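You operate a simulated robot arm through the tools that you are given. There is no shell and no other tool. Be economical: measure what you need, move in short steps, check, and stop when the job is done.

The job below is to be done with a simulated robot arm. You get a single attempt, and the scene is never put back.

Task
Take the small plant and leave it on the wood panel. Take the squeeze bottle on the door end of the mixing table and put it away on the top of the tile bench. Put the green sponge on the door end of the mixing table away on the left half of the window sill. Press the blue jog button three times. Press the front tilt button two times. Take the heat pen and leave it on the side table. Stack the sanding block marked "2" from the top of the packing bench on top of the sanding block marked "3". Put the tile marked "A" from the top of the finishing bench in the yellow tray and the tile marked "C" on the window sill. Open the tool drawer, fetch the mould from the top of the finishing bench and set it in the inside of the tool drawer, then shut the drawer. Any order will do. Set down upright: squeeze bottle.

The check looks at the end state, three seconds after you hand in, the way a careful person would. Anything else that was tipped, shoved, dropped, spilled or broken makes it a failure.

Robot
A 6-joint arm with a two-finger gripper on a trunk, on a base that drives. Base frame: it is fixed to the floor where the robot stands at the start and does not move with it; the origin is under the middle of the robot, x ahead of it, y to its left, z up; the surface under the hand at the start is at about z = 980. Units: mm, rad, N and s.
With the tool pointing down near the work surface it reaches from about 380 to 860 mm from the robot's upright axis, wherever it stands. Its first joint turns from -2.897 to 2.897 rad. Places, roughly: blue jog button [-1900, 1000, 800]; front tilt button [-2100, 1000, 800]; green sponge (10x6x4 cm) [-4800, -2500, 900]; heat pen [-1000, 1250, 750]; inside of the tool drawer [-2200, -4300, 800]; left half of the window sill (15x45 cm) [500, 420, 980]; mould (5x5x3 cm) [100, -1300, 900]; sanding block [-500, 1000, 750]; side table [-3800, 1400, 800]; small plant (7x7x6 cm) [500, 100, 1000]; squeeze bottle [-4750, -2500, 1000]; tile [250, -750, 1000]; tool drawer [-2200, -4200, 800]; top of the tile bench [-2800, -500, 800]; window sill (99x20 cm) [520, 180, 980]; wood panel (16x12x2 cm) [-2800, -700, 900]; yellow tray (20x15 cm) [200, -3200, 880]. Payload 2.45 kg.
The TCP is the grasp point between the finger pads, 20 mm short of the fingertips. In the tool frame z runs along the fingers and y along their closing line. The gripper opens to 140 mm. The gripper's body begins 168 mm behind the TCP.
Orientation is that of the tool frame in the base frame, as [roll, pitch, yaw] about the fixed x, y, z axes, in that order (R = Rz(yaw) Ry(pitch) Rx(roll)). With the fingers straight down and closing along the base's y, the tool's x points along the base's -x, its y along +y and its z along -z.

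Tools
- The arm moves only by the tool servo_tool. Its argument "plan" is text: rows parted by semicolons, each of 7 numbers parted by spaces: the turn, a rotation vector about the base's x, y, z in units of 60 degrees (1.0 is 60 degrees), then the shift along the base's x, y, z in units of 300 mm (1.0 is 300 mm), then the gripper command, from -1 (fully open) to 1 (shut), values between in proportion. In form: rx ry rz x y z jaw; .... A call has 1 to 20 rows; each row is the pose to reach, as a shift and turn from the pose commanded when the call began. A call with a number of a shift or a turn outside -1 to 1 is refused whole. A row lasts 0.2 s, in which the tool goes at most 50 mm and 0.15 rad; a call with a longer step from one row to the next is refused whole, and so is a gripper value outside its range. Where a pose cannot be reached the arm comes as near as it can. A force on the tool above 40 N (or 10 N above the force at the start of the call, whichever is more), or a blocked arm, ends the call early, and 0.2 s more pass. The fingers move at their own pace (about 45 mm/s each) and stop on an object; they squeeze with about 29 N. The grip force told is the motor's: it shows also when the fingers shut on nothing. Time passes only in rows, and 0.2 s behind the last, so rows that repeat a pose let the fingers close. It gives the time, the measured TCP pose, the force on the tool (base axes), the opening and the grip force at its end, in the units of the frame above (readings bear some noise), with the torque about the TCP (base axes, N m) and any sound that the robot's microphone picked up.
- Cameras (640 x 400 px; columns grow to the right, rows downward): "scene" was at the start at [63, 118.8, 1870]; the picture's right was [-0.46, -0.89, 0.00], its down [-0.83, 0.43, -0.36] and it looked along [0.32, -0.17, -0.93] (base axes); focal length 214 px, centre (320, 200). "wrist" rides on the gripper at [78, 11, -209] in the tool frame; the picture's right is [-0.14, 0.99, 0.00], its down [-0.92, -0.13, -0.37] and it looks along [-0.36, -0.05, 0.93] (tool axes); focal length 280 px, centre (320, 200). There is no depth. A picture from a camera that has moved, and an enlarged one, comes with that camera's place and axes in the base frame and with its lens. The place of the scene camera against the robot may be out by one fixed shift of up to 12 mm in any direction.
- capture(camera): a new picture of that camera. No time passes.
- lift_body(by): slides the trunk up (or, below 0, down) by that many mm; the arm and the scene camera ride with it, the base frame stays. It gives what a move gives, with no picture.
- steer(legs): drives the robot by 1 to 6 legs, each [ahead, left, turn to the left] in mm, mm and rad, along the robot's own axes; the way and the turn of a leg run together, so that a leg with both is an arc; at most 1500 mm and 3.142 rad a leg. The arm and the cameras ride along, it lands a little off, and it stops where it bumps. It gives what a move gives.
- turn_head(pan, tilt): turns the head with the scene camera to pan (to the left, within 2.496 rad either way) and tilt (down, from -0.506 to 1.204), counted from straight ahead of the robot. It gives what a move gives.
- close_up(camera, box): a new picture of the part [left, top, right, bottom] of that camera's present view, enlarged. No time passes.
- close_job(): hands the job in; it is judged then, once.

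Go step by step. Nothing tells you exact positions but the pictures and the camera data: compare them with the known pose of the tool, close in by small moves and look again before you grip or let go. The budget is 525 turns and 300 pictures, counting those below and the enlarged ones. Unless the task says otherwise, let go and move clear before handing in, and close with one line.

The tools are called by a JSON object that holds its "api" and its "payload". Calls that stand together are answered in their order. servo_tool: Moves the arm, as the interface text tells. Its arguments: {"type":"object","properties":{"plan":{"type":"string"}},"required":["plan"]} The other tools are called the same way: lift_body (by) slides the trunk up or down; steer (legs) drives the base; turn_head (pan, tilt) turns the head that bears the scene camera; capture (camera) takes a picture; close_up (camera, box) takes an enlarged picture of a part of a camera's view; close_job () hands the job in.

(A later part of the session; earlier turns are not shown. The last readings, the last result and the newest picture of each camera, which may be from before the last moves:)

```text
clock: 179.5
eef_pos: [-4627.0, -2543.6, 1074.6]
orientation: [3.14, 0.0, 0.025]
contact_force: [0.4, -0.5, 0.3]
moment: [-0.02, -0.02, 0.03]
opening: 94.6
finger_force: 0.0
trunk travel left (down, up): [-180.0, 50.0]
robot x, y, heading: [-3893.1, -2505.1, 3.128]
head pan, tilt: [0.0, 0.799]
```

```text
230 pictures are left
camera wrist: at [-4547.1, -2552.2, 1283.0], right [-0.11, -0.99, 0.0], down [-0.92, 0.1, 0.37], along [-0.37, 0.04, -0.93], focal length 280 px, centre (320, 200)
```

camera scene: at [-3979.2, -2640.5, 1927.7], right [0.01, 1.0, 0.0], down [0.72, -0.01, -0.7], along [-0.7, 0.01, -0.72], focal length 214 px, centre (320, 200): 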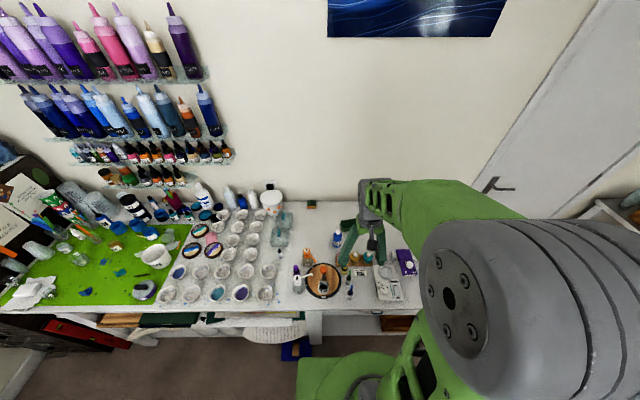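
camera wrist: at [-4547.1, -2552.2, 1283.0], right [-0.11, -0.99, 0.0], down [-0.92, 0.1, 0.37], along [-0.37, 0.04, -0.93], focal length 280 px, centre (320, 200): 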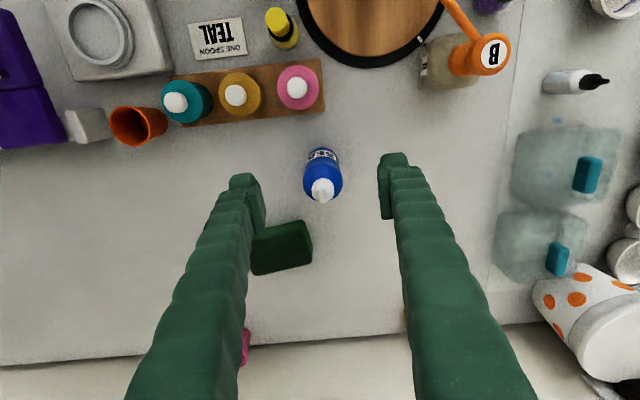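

I'll set x to about -4642 and lower around the body, then look again.

{"api": "servo_tool", "payload": {"plan": "0 0 0 -0.05 -0.002 -0.1 -0.35; 0 0 0 -0.05 -0.002 -0.22 -0.35; 0 0 0 -0.05 -0.002 -0.34 -0.35; 0 0 0 -0.05 -0.002 -0.42 -0.35; 0 0 0 -0.05 -0.002 -0.42 -0.35"}}

{"api": "capture", "payload": {"camera": "wrist"}}

```text
clock: 180.7
eef_pos: [-4641.2, -2544.0, 947.9]
orientation: [-3.138, -0.002, 0.026]
contact_force: [0.4, 0.1, 0.3]
moment: [0.0, 0.0, 0.0]
opening: 94.4
finger_force: 0.1
trunk travel left (down, up): [-180.0, 50.0]
robot x, y, heading: [-3891.3, -2504.4, 3.134]
head pan, tilt: [0.0, 0.799]
```

```text
229 pictures are left
camera wrist: at [-4562.7, -2551.9, 1157.0], right [-0.11, -0.99, 0.0], down [-0.92, 0.1, 0.37], along [-0.37, 0.04, -0.93], focal length 280 px, centre (320, 200)
```

wrist: 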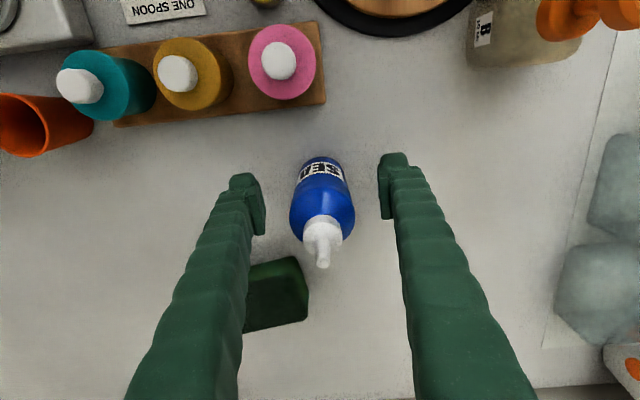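

The body sits between the fingers. Closing.

{"api": "servo_tool", "payload": {"plan": "0 0 0 -0.02 0 0 0; 0 0 0 -0.02 0 0 0.5; 0 0 0 -0.02 0 0 1; 0 0 0 -0.02 0 0 1; 0 0 0 -0.02 0 0 1; 0 0 0 -0.02 0 0 1"}}

{"api": "servo_tool", "payload": {"plan": "0 0 0 0 0 0.02 1; 0 0 0 0 0 0.06 1; 0 0 0 0 0 0.06 1"}}

{"api": "capture", "payload": {"camera": "wrist"}}

```text
clock: 182.1
eef_pos: [-4646.1, -2543.5, 948.7]
orientation: [-3.138, -0.002, 0.025]
contact_force: [-0.7, -0.1, 0.7]
moment: [0.01, 0.06, 0.0]
opening: 44.9
finger_force: 28.9
trunk travel left (down, up): [-180.0, 50.0]
robot x, y, heading: [-3890.1, -2503.6, 3.127]
head pan, tilt: [0.0, 0.799]
```

```text
clock: 182.9
eef_pos: [-4646.2, -2543.4, 965.2]
orientation: [-3.139, -0.002, 0.028]
contact_force: [0.2, -0.4, -1.6]
moment: [0.0, -0.01, 0.0]
opening: 44.8
finger_force: 29.0
trunk travel left (down, up): [-180.0, 50.0]
robot x, y, heading: [-3891.8, -2504.4, 3.133]
head pan, tilt: [0.0, 0.799]
```

```text
228 pictures are left
camera wrist: at [-4568.1, -2552.4, 1174.7], right [-0.11, -0.99, 0.0], down [-0.92, 0.1, 0.37], along [-0.36, 0.04, -0.93], focal length 280 px, centre (320, 200)
```

wrist: 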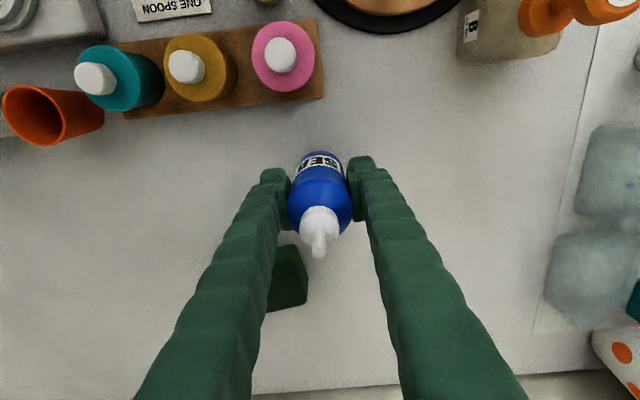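

Bottle firmly held and lifted. I'll raise it high, retract, and look from there before driving to the tile bench.

{"api": "servo_tool", "payload": {"plan": "0 0 0 0 0 0.14 1; 0 0 0 0 0 0.29 1; 0 0 0 0.05 0 0.43 1; 0 0 0 0.17 0 0.52 1; 0 0 0 0.31 0 0.56 1; 0 0 0 0.45 0 0.6 1; 0 0 0 0.6 0 0.62 1; 0 0 0 0.75 0.01 0.64 1; 0 0 0 0.88 0.02 0.65 1"}}

{"api": "steer", "payload": {"legs": [[0, -1450, 0], [0, -1440, 0], [-1000, 0, 0]]}}

{"api": "turn_head", "payload": {"pan": 1.571, "tilt": 0.9}}

{"api": "capture", "payload": {"camera": "scene"}}

```text
clock: 184.9
eef_pos: [-4380.2, -2537.8, 1160.7]
orientation: [-3.14, -0.001, 0.027]
contact_force: [0.6, 0.0, -1.9]
moment: [0.03, 0.05, 0.0]
opening: 44.8
finger_force: 29.0
trunk travel left (down, up): [-180.0, 50.0]
robot x, y, heading: [-3891.4, -2507.8, 3.131]
head pan, tilt: [0.0, 0.799]
```

```text
clock: 214.8
eef_pos: [-3385.9, 337.8, 1161.1]
orientation: [-3.14, -0.002, 0.048]
contact_force: [0.4, 1.0, -1.0]
moment: [-0.01, 0.01, -0.01]
opening: 44.8
finger_force: 28.9
trunk travel left (down, up): [-180.0, 50.0]
robot x, y, heading: [-2896.8, 380.8, -3.131]
head pan, tilt: [0.0, 0.799]
```

```text
clock: 216.5
eef_pos: [-3387.0, 336.2, 1160.7]
orientation: [-3.139, 0.0, 0.05]
contact_force: [0.2, -0.4, -1.0]
moment: [0.0, 0.01, -0.01]
opening: 44.9
finger_force: 29.3
trunk travel left (down, up): [-180.0, 50.0]
robot x, y, heading: [-2895.5, 383.1, -3.126]
head pan, tilt: [1.571, 0.901]
```

```text
227 pictures are left
camera scene: at [-2898.7, 169.7, 1919.8], right [-1.0, -0.01, 0.0], down [-0.01, 0.78, -0.62], along [0.01, -0.62, -0.78], focal length 214 px, centre (320, 200)
```

scene: 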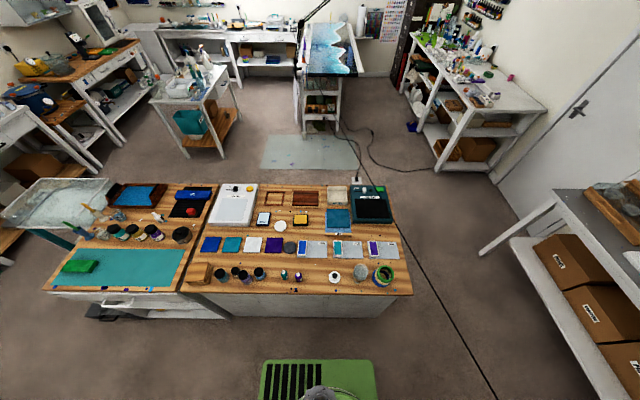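

Good overview of the tile bench. Zooming for a free spot for the bottle.

{"api": "close_up", "payload": {"camera": "scene", "box": [190, 170, 430, 320]}}

```text
2.67 times, centred on (310, 245) of scene
camera zoom: at [-2898.7, 169.7, 1919.8], right [-1.0, -0.01, 0.0], down [-0.01, 0.78, -0.62], along [0.01, -0.62, -0.78], focal length 572 px, centre (347, 80)
```

zoom: 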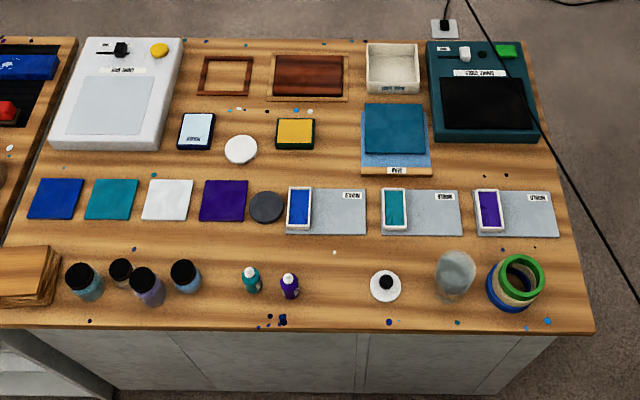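

A free spot lies between the small purple bottle and the white stamp, at about (-2872,-215). I'll swing the arm around to it, keeping the hand's orientation.

{"api": "servo_tool", "payload": {"plan": "0 0 0 0.056 -0.119 0 1; 0 0 0 0.112 -0.238 0 1; 0 0 0 0.168 -0.357 0 1; 0 0 0 0.224 -0.476 0 1; 0 0 0 0.28 -0.595 0 1; 0 0 0 0.336 -0.714 0 1; 0 0 0 0.392 -0.833 0 1; 0 0 0 0.45 -0.95 0 1"}}

{"api": "servo_tool", "payload": {"plan": "0 0 0 0.12 -0.084 0 1; 0 0 0 0.24 -0.168 0 1; 0 0 0 0.36 -0.252 0 1; 0 0 0 0.48 -0.336 0 1; 0 0 0 0.6 -0.42 0 1; 0 0 0 0.72 -0.5 0 1; 0 0 0 0.84 -0.59 0 1; 0 0 0 0.97 -0.67 0 1"}}

{"api": "capture", "payload": {"camera": "wrist"}}

{"api": "capture", "payload": {"camera": "scene"}}

```text
clock: 218.3
eef_pos: [-3251.8, 50.8, 1161.5]
orientation: [-3.14, -0.003, 0.049]
contact_force: [0.3, 0.4, -1.4]
moment: [0.04, -0.01, 0.01]
opening: 45.2
finger_force: 28.8
trunk travel left (down, up): [-180.0, 50.0]
robot x, y, heading: [-2897.4, 384.4, -3.13]
head pan, tilt: [1.571, 0.901]
```

```text
clock: 220.1
eef_pos: [-2958.8, -150.6, 1162.2]
orientation: [-3.141, -0.001, 0.05]
contact_force: [-0.1, -0.4, -1.7]
moment: [0.02, 0.07, 0.01]
opening: 44.8
finger_force: 28.5
trunk travel left (down, up): [-180.0, 50.0]
robot x, y, heading: [-2898.2, 381.5, -3.124]
head pan, tilt: [1.571, 0.901]
```

```text
225 pictures are left
camera wrist: at [-2879.3, -156.5, 1370.0], right [-0.09, -1.0, 0.0], down [-0.93, 0.08, 0.37], along [-0.37, 0.03, -0.93], focal length 280 px, centre (320, 200)
```

wrist: 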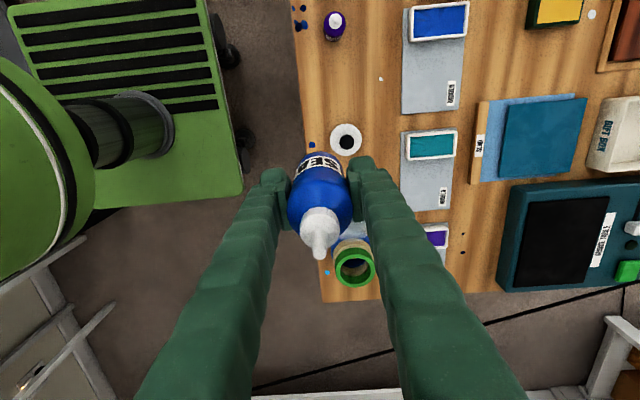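

```text
224 pictures are left
camera scene: at [-2897.4, 168.9, 1919.7], right [-1.0, -0.01, 0.0], down [-0.01, 0.78, -0.62], along [0.01, -0.62, -0.78], focal length 214 px, centre (320, 200)
```

scene: 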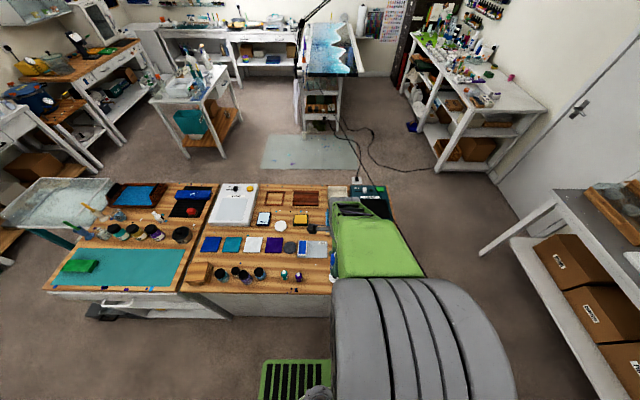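

Bench top is about z≈820. The clear spot is (-2868,-205). Moving over it and part-way down.

{"api": "servo_tool", "payload": {"plan": "0 0 0 0.12 -0.07 0 1; 0 0 0 0.24 -0.15 0 1; 0 0 0 0.303 -0.182 -0.08 1; 0 0 0 0.303 -0.182 -0.22 1; 0 0 0 0.303 -0.182 -0.36 1; 0 0 0 0.303 -0.182 -0.5 1; 0 0 0 0.303 -0.182 -0.64 1; 0 0 0 0.303 -0.182 -0.7 1"}}

{"api": "capture", "payload": {"camera": "wrist"}}

```text
clock: 221.9
eef_pos: [-2868.5, -203.6, 949.3]
orientation: [-3.141, -0.002, 0.049]
contact_force: [0.2, 0.1, -1.6]
moment: [0.0, -0.01, -0.04]
opening: 44.9
finger_force: 29.1
trunk travel left (down, up): [-180.0, 50.0]
robot x, y, heading: [-2894.8, 381.0, -3.133]
head pan, tilt: [1.571, 0.901]
```

```text
223 pictures are left
camera wrist: at [-2790.6, -210.3, 1158.7], right [-0.09, -1.0, 0.0], down [-0.93, 0.08, 0.37], along [-0.37, 0.03, -0.93], focal length 280 px, centre (320, 200)
```

wrist: 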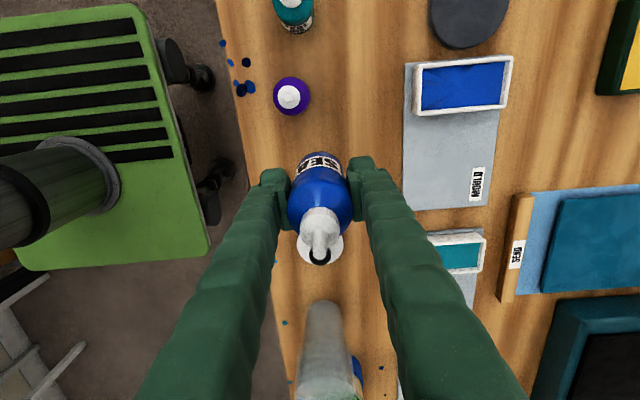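

Spot is clear. Lowering in small steps until contact.

{"api": "servo_tool", "payload": {"plan": "0 0 0 0 0 -0.09 1; 0 0 0 0 0 -0.17 1; 0 0 0 0 0 -0.18 1; 0 0 0 0 0 -0.18 1"}}

{"api": "servo_tool", "payload": {"plan": "0 0 0 0 0 -0.013 1; 0 0 0 0 0 -0.027 1; 0 0 0 0 0 -0.027 1"}}

```text
clock: 222.9
eef_pos: [-2869.0, -204.2, 898.9]
orientation: [3.139, -0.002, 0.049]
contact_force: [-1.0, 0.7, 32.9]
moment: [0.14, 0.01, -0.03]
opening: 45.0
finger_force: 28.9
trunk travel left (down, up): [-180.0, 50.0]
robot x, y, heading: [-2895.7, 382.5, -3.128]
head pan, tilt: [1.571, 0.901]
```

```text
clock: 223.7
eef_pos: [-2869.9, -203.4, 890.1]
orientation: [3.14, 0.001, 0.047]
contact_force: [0.5, -4.9, 32.1]
moment: [-0.02, -0.04, 0.02]
opening: 44.8
finger_force: 29.5
trunk travel left (down, up): [-180.0, 50.0]
robot x, y, heading: [-2890.5, 381.4, -3.126]
head pan, tilt: [1.571, 0.901]
```

It's standing on the bench. Unload and release, then check.

{"api": "servo_tool", "payload": {"plan": "0 0 0 0 0 0.005 1; 0 0 0 0 0 0.01 1; 0 0 0 0 0 0.01 0.3; 0 0 0 0 0 0.01 0.2; 0 0 0 0 0 0.01 0.1; 0 0 0 0 0 0.01 0.1"}}

{"api": "capture", "payload": {"camera": "wrist"}}

```text
clock: 225.1
eef_pos: [-2869.4, -204.2, 892.5]
orientation: [-3.14, -0.001, 0.048]
contact_force: [0.1, -0.4, 0.4]
moment: [-0.01, 0.04, -0.03]
opening: 63.1
finger_force: 0.0
trunk travel left (down, up): [-180.0, 50.0]
robot x, y, heading: [-2895.7, 378.9, -3.13]
head pan, tilt: [1.571, 0.901]
```

```text
222 pictures are left
camera wrist: at [-2791.2, -210.2, 1100.3], right [-0.09, -1.0, 0.0], down [-0.93, 0.08, 0.37], along [-0.37, 0.03, -0.93], focal length 280 px, centre (320, 200)
```

wrist: 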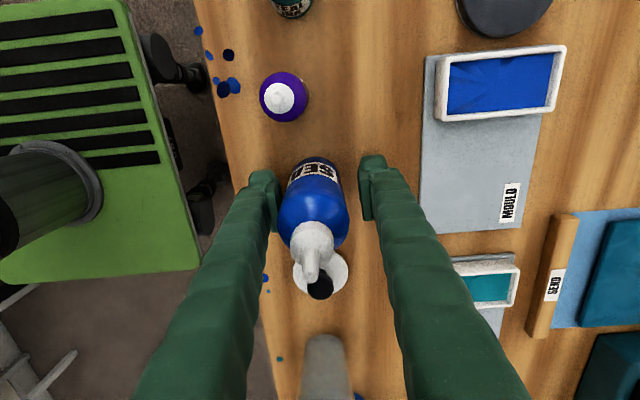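

The bottle stands upright. I'll rise clear and swing the arm back to the front.

{"api": "servo_tool", "payload": {"plan": "0 0 0 0 0 0.12 0; 0 0 0 0 0 0.26 0; 0 0 0 0 0 0.4 0; 0 0 0 0 0 0.54 0; 0 0 0 0 0 0.68 0; 0 0 0 0 0 0.82 0; 0 0 0 -0.06 0.03 0.95 0; 0 0 0 -0.2 0.08 1 0; 0 0 0 -0.34 0.12 1 0; 0 0 0 -0.48 0.2 1 0; 0 0 0 -0.6 0.3 1 0; 0 0 0 -0.72 0.4 1 0; 0 0 0 -0.84 0.5 1 0; 0 0 0 -0.96 0.6 1 0"}}

{"api": "servo_tool", "payload": {"plan": "0 0 0 -0.09 0.12 0 -0.3; 0 0 0 -0.18 0.24 0 -0.3; 0 0 0 -0.27 0.36 0 -0.3; 0 0 0 -0.36 0.48 0 -0.3; 0 0 0 -0.45 0.6 0 -0.3; 0 0 0 -0.53 0.72 0 -0.3; 0 0 0 -0.6 0.85 0 -0.3; 0 0 0 -0.65 0.98 0 -0.3"}}

{"api": "close_up", "payload": {"camera": "scene", "box": [190, 170, 430, 320]}}

```text
clock: 228.1
eef_pos: [-3158.0, -22.0, 1192.0]
orientation: [-3.142, -0.001, 0.048]
contact_force: [-0.6, 0.3, 0.4]
moment: [0.01, -0.01, 0.01]
opening: 69.7
finger_force: 0.2
trunk travel left (down, up): [-180.0, 50.0]
robot x, y, heading: [-2897.5, 379.9, -3.126]
head pan, tilt: [1.571, 0.901]
```

```text
clock: 229.9
eef_pos: [-3353.0, 271.6, 1191.3]
orientation: [3.141, -0.003, 0.052]
contact_force: [-0.8, -0.1, 0.5]
moment: [-0.04, -0.02, -0.02]
opening: 90.8
finger_force: 0.1
trunk travel left (down, up): [-180.0, 50.0]
robot x, y, heading: [-2897.7, 383.7, -3.127]
head pan, tilt: [1.571, 0.901]
```

```text
2.67 times, centred on (310, 245) of scene
camera zoom: at [-2898.9, 170.7, 1919.9], right [-1.0, -0.01, 0.0], down [-0.01, 0.78, -0.62], along [0.01, -0.62, -0.78], focal length 572 px, centre (347, 80)
```

zoom: 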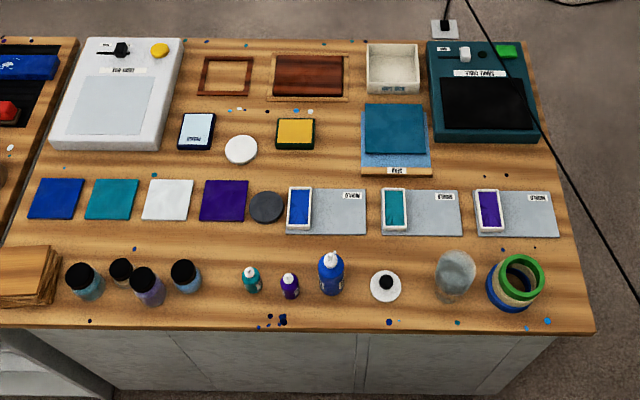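

Bottle looks right. Now back for the green sponge.

{"api": "steer", "payload": {"legs": [[1000, 0, 0], [0, 1450, 0], [0, 1400, 0], [70, 0, 0]]}}

{"api": "servo_tool", "payload": {"plan": "0 0 0 -0.12 0.05 0 -1; 0 0 0 -0.25 0.08 0 -1; 0 0 0 -0.38 0.1 -0.03 -1; 0 0 0 -0.5 0.12 -0.06 -1; 0 0 0 -0.63 0.12 -0.1 -1; 0 0 0 -0.75 0.12 -0.15 -1; 0 0 0 -0.75 0.12 -0.15 -1"}}

{"api": "capture", "payload": {"camera": "wrist"}}

```text
clock: 260.0
eef_pos: [-4337.6, -2585.1, 1190.6]
orientation: [-3.139, -0.003, 0.068]
contact_force: [-0.7, 0.2, -0.3]
moment: [-0.02, -0.06, -0.01]
opening: 91.0
finger_force: 0.0
trunk travel left (down, up): [-180.0, 50.0]
robot x, y, heading: [-3881.7, -2468.8, -3.111]
head pan, tilt: [1.571, 0.901]
```

```text
clock: 261.6
eef_pos: [-4560.3, -2549.9, 1147.2]
orientation: [-3.14, -0.002, 0.068]
contact_force: [0.2, 0.0, 0.7]
moment: [0.01, 0.03, -0.04]
opening: 140.1
finger_force: 0.0
trunk travel left (down, up): [-180.0, 50.0]
robot x, y, heading: [-3881.2, -2464.2, -3.106]
head pan, tilt: [1.571, 0.901]
```

```text
220 pictures are left
camera wrist: at [-4481.8, -2554.6, 1356.2], right [-0.07, -1.0, 0.0], down [-0.93, 0.06, 0.37], along [-0.37, 0.03, -0.93], focal length 280 px, centre (320, 200)
```

wrist: 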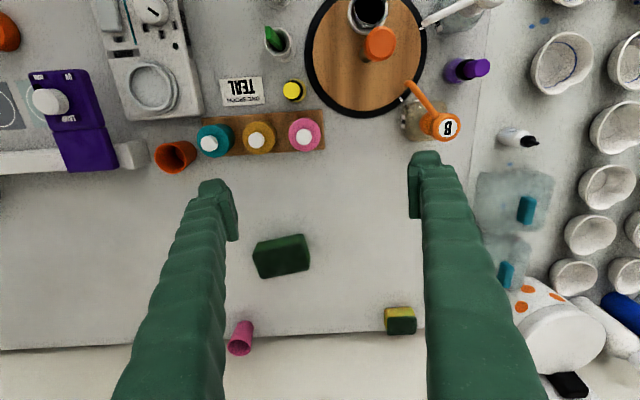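

The drive landed about 70 mm short. The sponge is centred at about (-4766,-2463), turned slightly. I'll advance 70 mm, then align over it.

{"api": "steer", "payload": {"legs": [[70, 0, 0]]}}

{"api": "capture", "payload": {"camera": "wrist"}}

```text
clock: 262.6
eef_pos: [-4629.8, -2551.6, 1146.1]
orientation: [-3.141, -0.003, 0.071]
contact_force: [0.0, 0.3, -0.4]
moment: [0.0, -0.06, 0.01]
opening: 140.3
finger_force: 0.0
trunk travel left (down, up): [-180.0, 50.0]
robot x, y, heading: [-3952.1, -2468.2, -3.109]
head pan, tilt: [1.571, 0.901]
```

```text
219 pictures are left
camera wrist: at [-4551.7, -2557.0, 1355.1], right [-0.07, -1.0, 0.0], down [-0.93, 0.06, 0.37], along [-0.37, 0.03, -0.93], focal length 280 px, centre (320, 200)
```

wrist: 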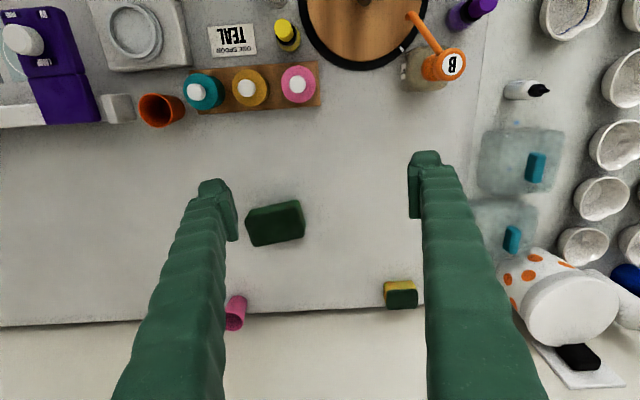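

Moving above the sponge.

{"api": "servo_tool", "payload": {"plan": "0 0 0.012 -0.075 0.05 -0.05 -1; 0 0 0.024 -0.15 0.1 -0.13 -1; 0 0 0.036 -0.225 0.15 -0.22 -1; 0 0 0.048 -0.3 0.2 -0.31 -1; 0 0 0.06 -0.375 0.25 -0.4 -1; 0 0 0.072 -0.444 0.299 -0.487 -1; 0 0 0.072 -0.444 0.299 -0.487 -1"}}

{"api": "capture", "payload": {"camera": "wrist"}}

```text
clock: 264.2
eef_pos: [-4761.7, -2461.5, 1000.9]
orientation: [-3.14, -0.002, 0.145]
contact_force: [0.3, -0.3, 0.8]
moment: [0.02, 0.02, 0.01]
opening: 140.0
finger_force: 0.1
trunk travel left (down, up): [-180.0, 50.0]
robot x, y, heading: [-3950.4, -2471.3, -3.111]
head pan, tilt: [1.571, 0.901]
```

```text
218 pictures are left
camera wrist: at [-4682.5, -2460.9, 1209.8], right [0.01, -1.0, 0.0], down [-0.93, -0.01, 0.37], along [-0.37, 0.0, -0.93], focal length 280 px, centre (320, 200)
```

wrist: 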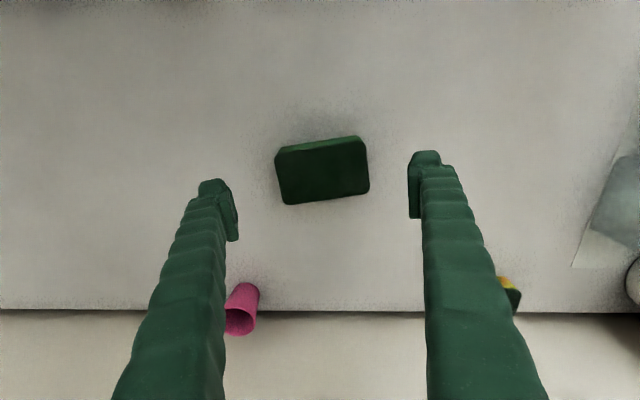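

Aligned. Descend to the grip height and close.

{"api": "servo_tool", "payload": {"plan": "0 0 0 -0.013 -0.005 -0.1 -1; 0 0 0 -0.013 -0.005 -0.22 -1; 0 0 0 -0.013 -0.005 -0.3 -1; 0 0 0 -0.013 -0.005 -0.335 -1; 0 0 0 -0.013 -0.005 -0.335 0; 0 0 0 -0.013 -0.005 -0.335 1; 0 0 0 -0.013 -0.005 -0.335 1; 0 0 0 -0.013 -0.005 -0.335 1; 0 0 0 -0.013 -0.005 -0.335 1"}}

{"api": "capture", "payload": {"camera": "wrist"}}

```text
clock: 266.0
eef_pos: [-4768.0, -2465.8, 905.1]
orientation: [-3.142, 0.008, 0.144]
contact_force: [5.8, -1.3, 19.4]
moment: [-0.49, -0.33, -0.07]
opening: 100.0
finger_force: 29.8
trunk travel left (down, up): [-180.0, 50.0]
robot x, y, heading: [-3945.9, -2470.7, -3.108]
head pan, tilt: [1.571, 0.901]
stopped in row 9: the force on the tool passed its limit at 46 N (the readings are from after the stop); the commanded pose is now the measured one
```

```text
217 pictures are left
camera wrist: at [-4687.4, -2465.1, 1114.6], right [0.01, -1.0, 0.0], down [-0.93, -0.01, 0.37], along [-0.37, 0.0, -0.93], focal length 280 px, centre (320, 200)
```

wrist: 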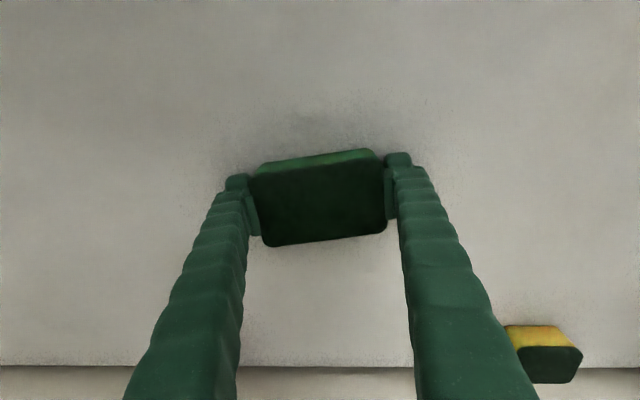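

Gripped at 100 mm (table at z≈885). Lift and look.

{"api": "servo_tool", "payload": {"plan": "0 0 0 0 0 0.1 1; 0 0 0 0.02 0 0.24 1; 0 0 0 0.05 0 0.38 1; 0 0 0 0.1 0 0.52 1; 0 0 0 0.2 -0.02 0.62 1; 0 0 0 0.32 -0.04 0.7 1; 0 0 0 0.46 -0.06 0.74 1; 0 0 0 0.6 -0.07 0.78 1; 0 0 0 0.74 -0.07 0.8 1; 0 0 0 0.88 -0.07 0.82 1; 0 0 0 1 -0.07 0.83 1"}}

{"api": "capture", "payload": {"camera": "wrist"}}

```text
clock: 268.4
eef_pos: [-4466.5, -2487.5, 1151.9]
orientation: [3.141, 0.005, 0.145]
contact_force: [0.5, -1.2, -0.1]
moment: [-0.02, 0.02, 0.03]
opening: 94.6
finger_force: 28.9
trunk travel left (down, up): [-180.0, 50.0]
robot x, y, heading: [-3948.7, -2468.1, -3.11]
head pan, tilt: [1.571, 0.901]
```

```text
216 pictures are left
camera wrist: at [-4386.5, -2486.5, 1360.3], right [0.01, -1.0, 0.0], down [-0.93, -0.01, 0.37], along [-0.37, 0.0, -0.93], focal length 280 px, centre (320, 200)
```

wrist: 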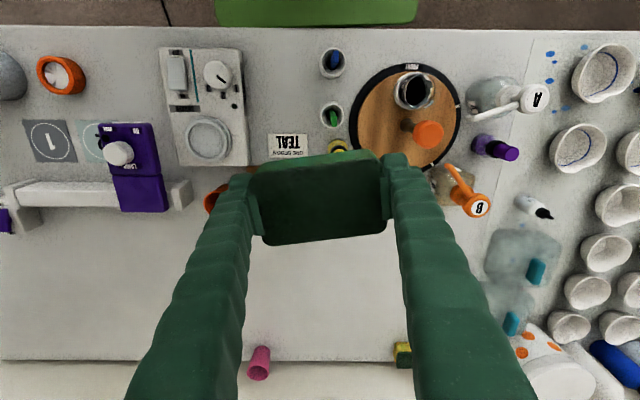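

Holding it. Now the long trip to the window: north to the aisle first.

{"api": "steer", "payload": {"legs": [[-60, 0, -0.031], [0, -1450, 0], [0, -1400, 0]]}}

```text
clock: 294.0
eef_pos: [-4433.1, 378.6, 1151.9]
orientation: [-3.141, 0.005, 0.131]
contact_force: [0.1, 0.8, -0.2]
moment: [0.0, 0.03, 0.01]
opening: 93.5
finger_force: 28.6
trunk travel left (down, up): [-180.0, 50.0]
robot x, y, heading: [-3912.1, 389.6, -3.115]
head pan, tilt: [1.571, 0.901]
```

{"api": "steer", "payload": {"legs": [[0, 0, -0.026], [-1450, 0, 0]]}}

{"api": "steer", "payload": {"legs": [[-1400, 0, 0], [-650, 0, 0]]}}

```text
clock: 301.6
eef_pos: [-2981.4, 382.2, 1151.8]
orientation: [-3.141, 0.003, 0.105]
contact_force: [0.2, -0.2, -0.3]
moment: [-0.03, 0.02, -0.01]
opening: 93.5
finger_force: 28.8
trunk travel left (down, up): [-180.0, 50.0]
robot x, y, heading: [-2460.6, 377.4, 3.131]
head pan, tilt: [1.571, 0.901]
```

```text
clock: 311.8
eef_pos: [-924.1, 366.2, 1152.5]
orientation: [-3.141, 0.003, 0.101]
contact_force: [-0.3, -0.2, 0.2]
moment: [0.02, 0.04, 0.01]
opening: 93.3
finger_force: 28.8
trunk travel left (down, up): [-180.0, 50.0]
robot x, y, heading: [-408.0, 363.9, 3.128]
head pan, tilt: [1.571, 0.901]
```

Turn about (southwards) to face the window.

{"api": "steer", "payload": {"legs": [[0, 0, 1.571], [0, 0, 1.584]]}}

{"api": "turn_head", "payload": {"pan": 0, "tilt": 0.8}}

{"api": "capture", "payload": {"camera": "scene"}}

{"api": "capture", "payload": {"camera": "wrist"}}

```text
clock: 319.9
eef_pos: [114.5, 357.4, 1150.6]
orientation: [-3.14, 0.003, -3.043]
contact_force: [-0.2, 0.4, 0.9]
moment: [0.01, -0.02, 0.0]
opening: 93.3
finger_force: 29.5
trunk travel left (down, up): [-180.0, 50.0]
robot x, y, heading: [-403.9, 361.7, -0.011]
head pan, tilt: [1.571, 0.901]
```

```text
clock: 321.5
eef_pos: [114.8, 358.8, 1151.7]
orientation: [3.141, 0.001, -3.041]
contact_force: [-0.1, -1.8, -0.3]
moment: [-0.03, 0.0, 0.01]
opening: 93.3
finger_force: 28.6
trunk travel left (down, up): [-180.0, 50.0]
robot x, y, heading: [-406.0, 360.3, -0.012]
head pan, tilt: [0.0, 0.799]
```

```text
215 pictures are left
camera scene: at [-309.3, 506.4, 1927.7], right [-0.01, -1.0, 0.0], down [-0.72, 0.01, -0.7], along [0.7, -0.01, -0.72], focal length 214 px, centre (320, 200)
```

scene: 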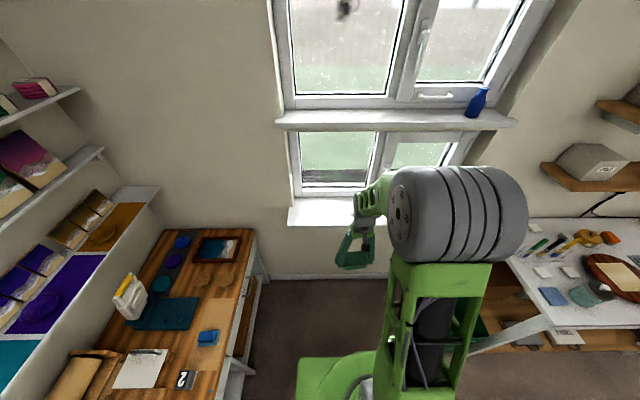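

```text
214 pictures are left
camera wrist: at [34.8, 361.8, 1360.0], right [0.04, 1.0, 0.0], down [0.93, -0.04, 0.37], along [0.37, -0.01, -0.93], focal length 280 px, centre (320, 200)
```

wrist: 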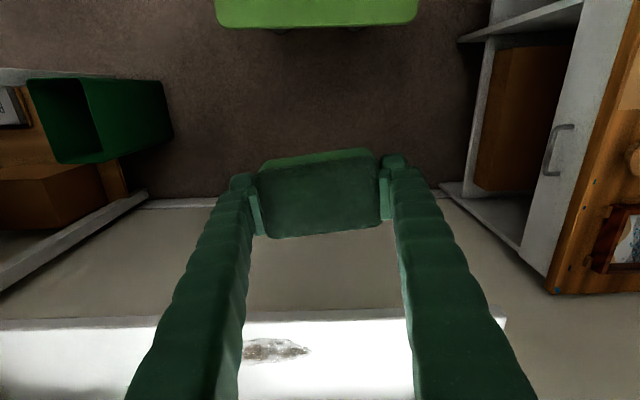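

The sill is ahead (front edge x≈420, stain near y≈274). I'll advance and take the sponge over to about (485, 420).

{"api": "steer", "payload": {"legs": [[230, 0, 0]]}}

{"api": "servo_tool", "payload": {"plan": "0 0 -0.02 0.1 0.05 0.02 1; 0 0 -0.05 0.22 0.1 0.02 1; 0 0 -0.08 0.34 0.15 0.02 1; 0 0 -0.095 0.44 0.2 0.02 1; 0 0 -0.095 0.44 0.2 0.02 1"}}

{"api": "capture", "payload": {"camera": "wrist"}}

{"api": "capture", "payload": {"camera": "scene"}}

```text
clock: 323.2
eef_pos: [345.9, 355.3, 1150.1]
orientation: [3.141, 0.001, -3.043]
contact_force: [-0.3, 0.4, -0.6]
moment: [0.0, 0.05, 0.0]
opening: 93.1
finger_force: 28.7
trunk travel left (down, up): [-180.0, 50.0]
robot x, y, heading: [-175.2, 361.7, -0.013]
head pan, tilt: [0.0, 0.799]
```

```text
clock: 324.4
eef_pos: [476.9, 414.3, 1157.8]
orientation: [3.141, 0.002, 3.139]
contact_force: [0.3, 0.0, 0.0]
moment: [0.01, 0.02, 0.04]
opening: 93.2
finger_force: 29.1
trunk travel left (down, up): [-180.0, 50.0]
robot x, y, heading: [-174.1, 360.6, -0.011]
head pan, tilt: [0.0, 0.799]
```

```text
213 pictures are left
camera wrist: at [397.7, 425.2, 1366.2], right [0.14, 0.99, 0.0], down [0.92, -0.13, 0.37], along [0.37, -0.05, -0.93], focal length 280 px, centre (320, 200)
```

wrist: 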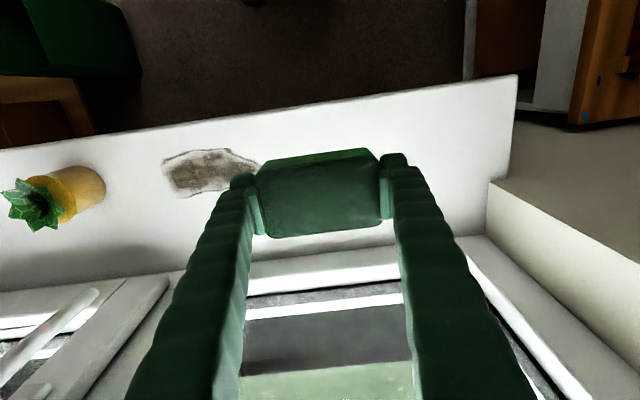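

```text
212 pictures are left
camera scene: at [-79.1, 503.0, 1927.8], right [-0.01, -1.0, 0.0], down [-0.72, 0.01, -0.7], along [0.7, -0.01, -0.72], focal length 214 px, centre (320, 200)
```

scene: 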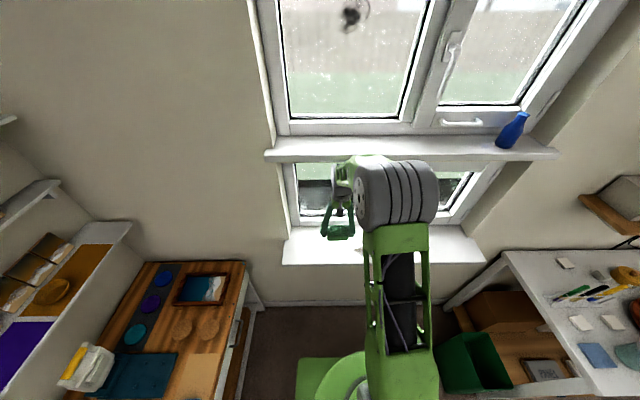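

Over the left half of the sill, clear of the stain. Lower to just above it.

{"api": "servo_tool", "payload": {"plan": "0 0 0 0.02 0.01 -0.12 1; 0 0 0 0.043 0.02 -0.26 1; 0 0 0 0.043 0.02 -0.4 1; 0 0 0 0.043 0.02 -0.49 1; 0 0 0 0.043 0.02 -0.49 1"}}

{"api": "capture", "payload": {"camera": "wrist"}}

```text
clock: 325.6
eef_pos: [490.6, 419.4, 1010.8]
orientation: [-3.139, 0.001, 3.141]
contact_force: [0.8, -0.2, -0.1]
moment: [0.0, -0.02, 0.01]
opening: 93.1
finger_force: 29.0
trunk travel left (down, up): [-180.0, 50.0]
robot x, y, heading: [-177.6, 361.2, -0.015]
head pan, tilt: [0.0, 0.799]
```

```text
211 pictures are left
camera wrist: at [411.6, 431.2, 1219.6], right [0.14, 0.99, 0.0], down [0.92, -0.13, 0.37], along [0.37, -0.05, -0.93], focal length 280 px, centre (320, 200)
```

wrist: 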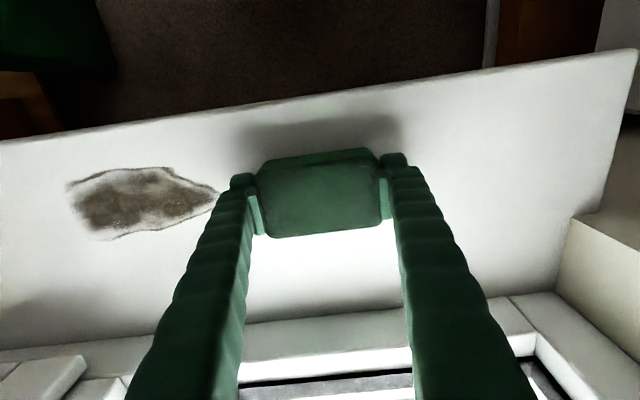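

{"api": "servo_tool", "payload": {"plan": "0 0 0 0 0 -0.013 1; 0 0 0 0 0 -0.025 1; 0 0 0 0 0 -0.025 1"}}

```text
clock: 326.2
eef_pos: [491.3, 420.1, 1010.8]
orientation: [3.141, 0.009, 3.14]
contact_force: [-9.0, -1.5, 20.7]
moment: [0.06, 0.55, 0.04]
opening: 93.1
finger_force: 28.8
trunk travel left (down, up): [-180.0, 50.0]
robot x, y, heading: [-173.3, 360.9, -0.019]
head pan, tilt: [0.0, 0.799]
stopped in row 3: the force on the tool passed its limit at 45 N (the readings are from after the stop); the commanded pose is now the measured one
```

Contact made with the sill. Release and rise.

{"api": "servo_tool", "payload": {"plan": "0 0 0 0 0 0.003 0; 0 0 0 0 0 0.003 -0.6; 0 0 0 0 0 0.003 -0.8; 0 0 0 0 0 0.003 -0.8; 0 0 0 0 0 0.08 -0.8; 0 0 0 0 0 0.2 -0.8; 0 0 0 0 0 0.34 -0.8; 0 0 0 -0.1 -0.05 0.45 -0.8; 0 0 0 -0.22 -0.1 0.5 -0.8"}}

{"api": "capture", "payload": {"camera": "wrist"}}

```text
clock: 328.2
eef_pos: [425.8, 391.8, 1157.8]
orientation: [3.141, 0.009, 3.141]
contact_force: [0.2, -0.8, 0.5]
moment: [0.02, -0.04, -0.03]
opening: 126.0
finger_force: 0.1
trunk travel left (down, up): [-180.0, 50.0]
robot x, y, heading: [-173.0, 358.2, -0.013]
head pan, tilt: [0.0, 0.799]
```

```text
210 pictures are left
camera wrist: at [345.4, 402.1, 1365.4], right [0.14, 0.99, 0.0], down [0.92, -0.13, 0.38], along [0.37, -0.05, -0.93], focal length 280 px, centre (320, 200)
```

wrist: 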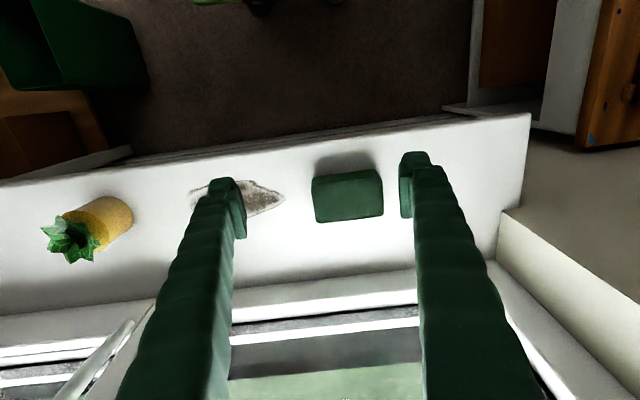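

The sponge rests well. Next the small plant, at about (470, 64). Moving the hand above it.

{"api": "servo_tool", "payload": {"plan": "0 0 0 0 -0.14 0 -0.8; 0 0 0 0.01 -0.28 0 -0.8; 0 0 0 0.02 -0.42 0 -0.8; 0 0 0 0.03 -0.56 0 -0.8; 0 0 0 0.04 -0.7 0 -0.8; 0 0 0 0.05 -0.84 0 -0.8; 0 0 0 0.06 -0.97 0 -0.8; 0 0 0 0.06 -0.97 0 -0.8"}}

{"api": "capture", "payload": {"camera": "wrist"}}

```text
clock: 330.1
eef_pos: [444.7, 99.1, 1157.6]
orientation: [3.142, 0.009, 3.141]
contact_force: [-0.6, 0.3, 0.8]
moment: [-0.05, -0.04, 0.04]
opening: 126.0
finger_force: 0.1
trunk travel left (down, up): [-180.0, 50.0]
robot x, y, heading: [-172.4, 358.8, -0.015]
head pan, tilt: [0.0, 0.799]
```

```text
209 pictures are left
camera wrist: at [364.7, 110.6, 1365.2], right [0.14, 0.99, 0.0], down [0.92, -0.13, 0.38], along [0.37, -0.05, -0.93], focal length 280 px, centre (320, 200)
```

wrist: 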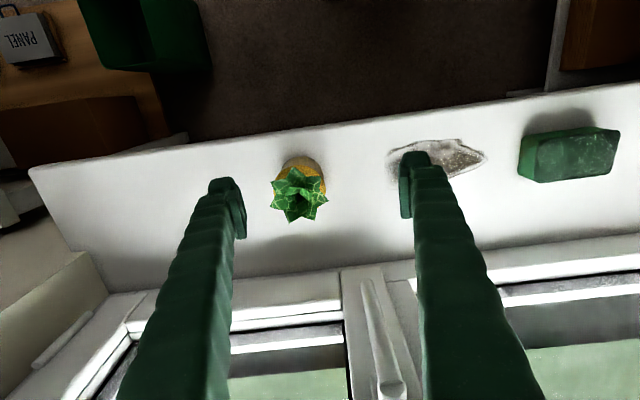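

Plant centre about (476, 70), top near 1056. Descend around it part-way and check.

{"api": "servo_tool", "payload": {"plan": "0 0 0 0.05 -0.05 0 -0.8; 0 0 0 0.103 -0.097 -0.05 -0.8; 0 0 0 0.103 -0.097 -0.18 -0.8; 0 0 0 0.103 -0.097 -0.3 -0.8; 0 0 0 0.103 -0.097 -0.3 -0.8"}}

{"api": "capture", "payload": {"camera": "wrist"}}

```text
clock: 331.2
eef_pos: [475.2, 69.3, 1066.7]
orientation: [3.14, 0.008, -3.141]
contact_force: [0.4, 0.5, -0.2]
moment: [-0.04, -0.02, 0.04]
opening: 126.1
finger_force: 0.0
trunk travel left (down, up): [-180.0, 50.0]
robot x, y, heading: [-174.5, 358.8, -0.01]
head pan, tilt: [0.0, 0.799]
```

```text
208 pictures are left
camera wrist: at [395.1, 81.7, 1275.1], right [0.14, 0.99, 0.0], down [0.92, -0.13, 0.38], along [0.37, -0.05, -0.93], focal length 280 px, centre (320, 200)
```

wrist: 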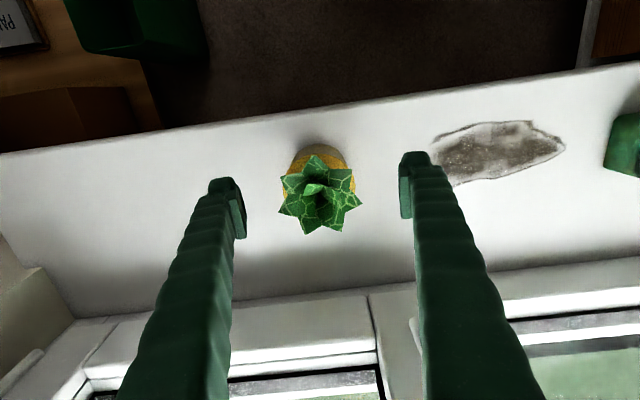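

Centred. Down and grip.

{"api": "servo_tool", "payload": {"plan": "0 0 0 0.005 0 -0.09 -0.8; 0 0 0 0.005 0 -0.175 -0.8; 0 0 0 0.005 0 -0.175 0; 0 0 0 0.005 0 -0.175 0.5; 0 0 0 0.005 0 -0.175 1; 0 0 0 0.005 0 -0.175 1; 0 0 0 0.005 0 -0.175 1; 0 0 0 0.005 0 -0.175 1"}}

{"api": "capture", "payload": {"camera": "wrist"}}

```text
clock: 333.1
eef_pos: [475.5, 70.0, 1015.2]
orientation: [3.138, 0.009, -3.141]
contact_force: [-0.5, -0.7, 0.7]
moment: [-0.02, 0.0, 0.03]
opening: 69.0
finger_force: 29.3
trunk travel left (down, up): [-180.0, 50.0]
robot x, y, heading: [-172.1, 358.6, -0.014]
head pan, tilt: [0.0, 0.799]
```

```text
207 pictures are left
camera wrist: at [396.4, 81.1, 1222.9], right [0.14, 0.99, 0.0], down [0.92, -0.13, 0.38], along [0.37, -0.05, -0.93], focal length 280 px, centre (320, 200)
```

wrist: 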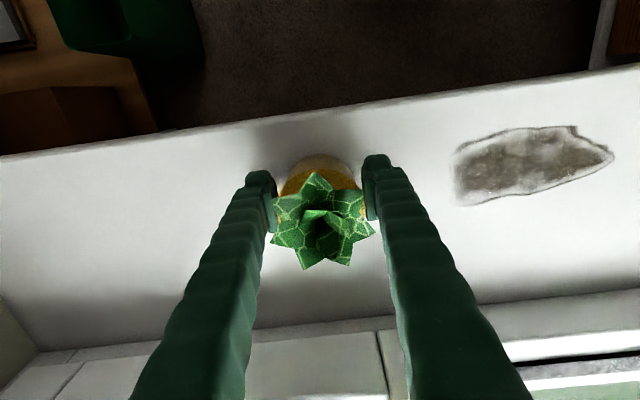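

Gripped at 69 mm. I'll lift it, retract, and back off from the window.

{"api": "servo_tool", "payload": {"plan": "0 0 0 0 0 0.06 1; 0 0 0 0 0 0.18 1; 0 0 0 -0.04 0.04 0.32 1; 0 0 0 -0.14 0.14 0.42 1; 0 0 0 -0.24 0.24 0.5 1; 0 0 0 -0.34 0.35 0.56 1; 0 0 0 -0.44 0.46 0.58 1; 0 0 0 -0.5 0.58 0.6 1; 0 0 0 -0.52 0.7 0.6 1; 0 0 0 -0.52 0.82 0.6 1"}}

{"api": "steer", "payload": {"legs": [[-270, 0, 0], [0, 0, -1.56]]}}

{"api": "turn_head", "payload": {"pan": 0.2, "tilt": 0.55}}

{"api": "capture", "payload": {"camera": "scene"}}

{"api": "capture", "payload": {"camera": "wrist"}}

```text
refused: row 4 steps farther than a row can; nothing moved
```

```text
clock: 338.8
eef_pos: [-741.5, -285.6, 1014.0]
orientation: [3.14, 0.008, 1.564]
contact_force: [0.6, 0.5, 0.2]
moment: [0.02, 0.0, 0.02]
opening: 69.0
finger_force: 29.0
trunk travel left (down, up): [-180.0, 50.0]
robot x, y, heading: [-449.2, 362.9, -1.593]
head pan, tilt: [0.0, 0.799]
```

```text
clock: 339.6
eef_pos: [-740.4, -285.5, 1013.8]
orientation: [3.14, 0.008, 1.564]
contact_force: [-0.1, 0.9, -0.1]
moment: [0.01, 0.02, 0.04]
opening: 69.1
finger_force: 28.8
trunk travel left (down, up): [-180.0, 50.0]
robot x, y, heading: [-442.6, 364.2, -1.589]
head pan, tilt: [0.201, 0.55]
```

```text
206 pictures are left
camera scene: at [-287.2, 266.5, 1949.0], right [-0.98, -0.18, 0.0], down [-0.09, 0.51, -0.85], along [0.15, -0.84, -0.52], focal length 214 px, centre (320, 200)
```

scene: 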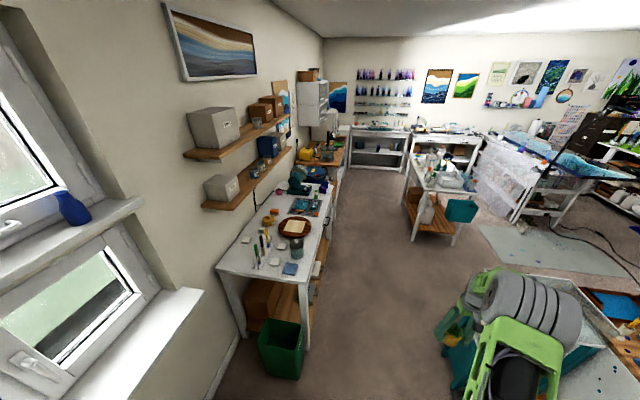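

```text
205 pictures are left
camera wrist: at [-729.5, -205.0, 1222.7], right [0.99, -0.14, 0.0], down [-0.14, -0.92, 0.38], along [-0.05, -0.37, -0.93], focal length 280 px, centre (320, 200)
```

wrist: 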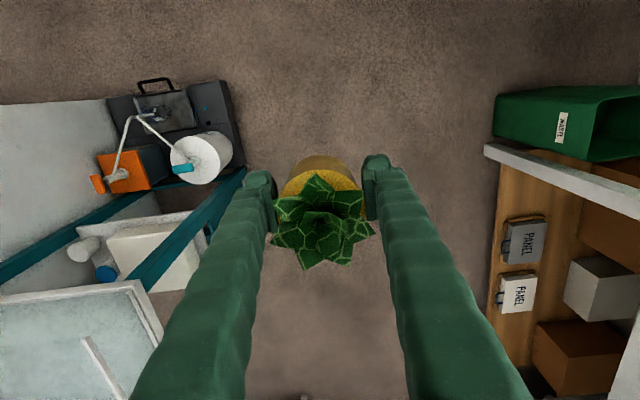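

The arm move was refused (a row was too long) but the drive went ahead; the plant is still gripped and nothing seems disturbed. I'll now lift and retract with shorter rows.

{"api": "servo_tool", "payload": {"plan": "0 0 0 0 0 0.1 1; 0 0 0 0.06 0.03 0.22 1; 0 0 0 0.16 0.08 0.32 1; 0 0 0 0.27 0.13 0.4 1; 0 0 0 0.38 0.18 0.46 1; 0 0 0 0.5 0.24 0.5 1; 0 0 0 0.62 0.3 0.52 1; 0 0 0 0.74 0.36 0.52 1; 0 0 0 0.85 0.42 0.52 1"}}

{"api": "capture", "payload": {"camera": "wrist"}}

```text
clock: 341.6
eef_pos: [-486.2, -158.4, 1171.0]
orientation: [-3.141, 0.008, 1.566]
contact_force: [0.1, 0.2, -2.3]
moment: [-0.03, 0.05, -0.01]
opening: 68.9
finger_force: 29.4
trunk travel left (down, up): [-180.0, 50.0]
robot x, y, heading: [-450.9, 363.2, -1.59]
head pan, tilt: [0.201, 0.55]
```

```text
204 pictures are left
camera wrist: at [-474.4, -78.4, 1379.3], right [0.99, -0.15, 0.0], down [-0.14, -0.92, 0.38], along [-0.05, -0.37, -0.93], focal length 280 px, centre (320, 200)
```

wrist: 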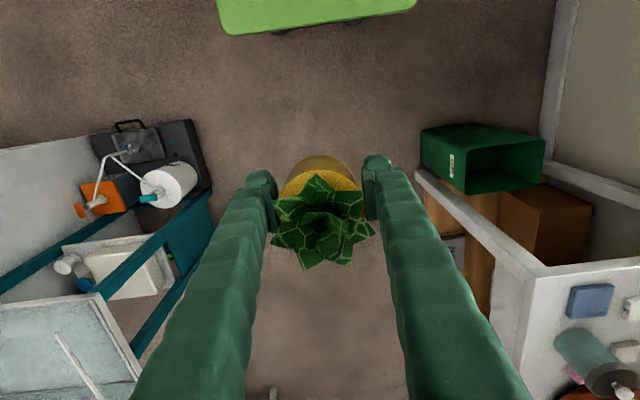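

Still well held. Path between cart and finishing bench is clear; I'll drive south, then turn west along the lane south of the tile bench.

{"api": "steer", "payload": {"legs": [[920, 0, 0], [920, 0, 0], [0, 0, -1.552]]}}

{"api": "turn_head", "payload": {"pan": 0, "tilt": 0.55}}

{"api": "capture", "payload": {"camera": "scene"}}

```text
clock: 354.6
eef_pos: [-1013.5, -1445.1, 1170.4]
orientation: [3.14, 0.008, 0.005]
contact_force: [-0.3, 0.6, -2.6]
moment: [-0.02, -0.02, 0.02]
opening: 68.9
finger_force: 29.1
trunk travel left (down, up): [-180.0, 50.0]
robot x, y, heading: [-489.2, -1477.9, 3.137]
head pan, tilt: [0.201, 0.55]
```

```text
clock: 355.4
eef_pos: [-1012.1, -1444.7, 1170.6]
orientation: [3.14, 0.008, 0.004]
contact_force: [-0.2, -1.1, -2.5]
moment: [-0.03, 0.02, 0.0]
opening: 68.8
finger_force: 29.5
trunk travel left (down, up): [-180.0, 50.0]
robot x, y, heading: [-484.6, -1479.1, 3.138]
head pan, tilt: [0.0, 0.55]
```

```text
203 pictures are left
camera scene: at [-586.6, -1612.6, 1949.1], right [0.01, 1.0, 0.0], down [0.52, 0.0, -0.85], along [-0.85, 0.01, -0.52], focal length 214 px, centre (320, 200)
```

scene: 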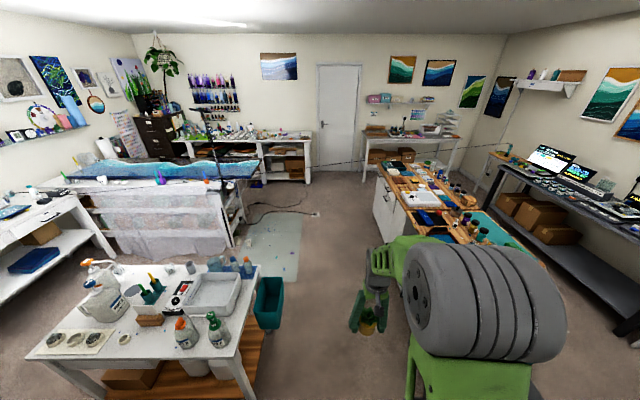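

I'll shift north to y≈-1385 for clearance from the middle table, then drive west to x≈-2815.

{"api": "steer", "payload": {"legs": [[0, -95, 0], [1160, 0, 0], [1160, 0, 0]]}}

{"api": "turn_head", "payload": {"pan": -1.3, "tilt": 0.8}}

{"api": "capture", "payload": {"camera": "scene"}}

```text
clock: 367.9
eef_pos: [-3332.2, -1337.1, 1171.1]
orientation: [3.139, 0.006, 0.008]
contact_force: [0.1, 0.4, -2.8]
moment: [-0.01, -0.06, 0.01]
opening: 68.6
finger_force: 28.7
trunk travel left (down, up): [-180.0, 50.0]
robot x, y, heading: [-2807.9, -1366.3, 3.138]
head pan, tilt: [0.0, 0.55]
```

```text
clock: 369.3
eef_pos: [-3331.5, -1337.5, 1171.1]
orientation: [3.14, 0.009, 0.008]
contact_force: [-0.6, -0.1, -4.0]
moment: [0.04, -0.04, 0.01]
opening: 68.5
finger_force: 29.3
trunk travel left (down, up): [-180.0, 50.0]
robot x, y, heading: [-2810.8, -1369.7, 3.136]
head pan, tilt: [-1.3, 0.799]
```

```text
202 pictures are left
camera scene: at [-2836.2, -1427.5, 1927.7], right [0.96, 0.26, 0.0], down [0.19, -0.69, -0.7], along [-0.18, 0.67, -0.72], focal length 214 px, centre (320, 200)
```

scene: 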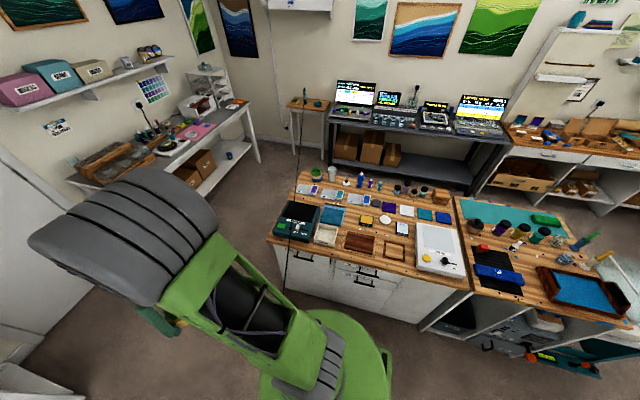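

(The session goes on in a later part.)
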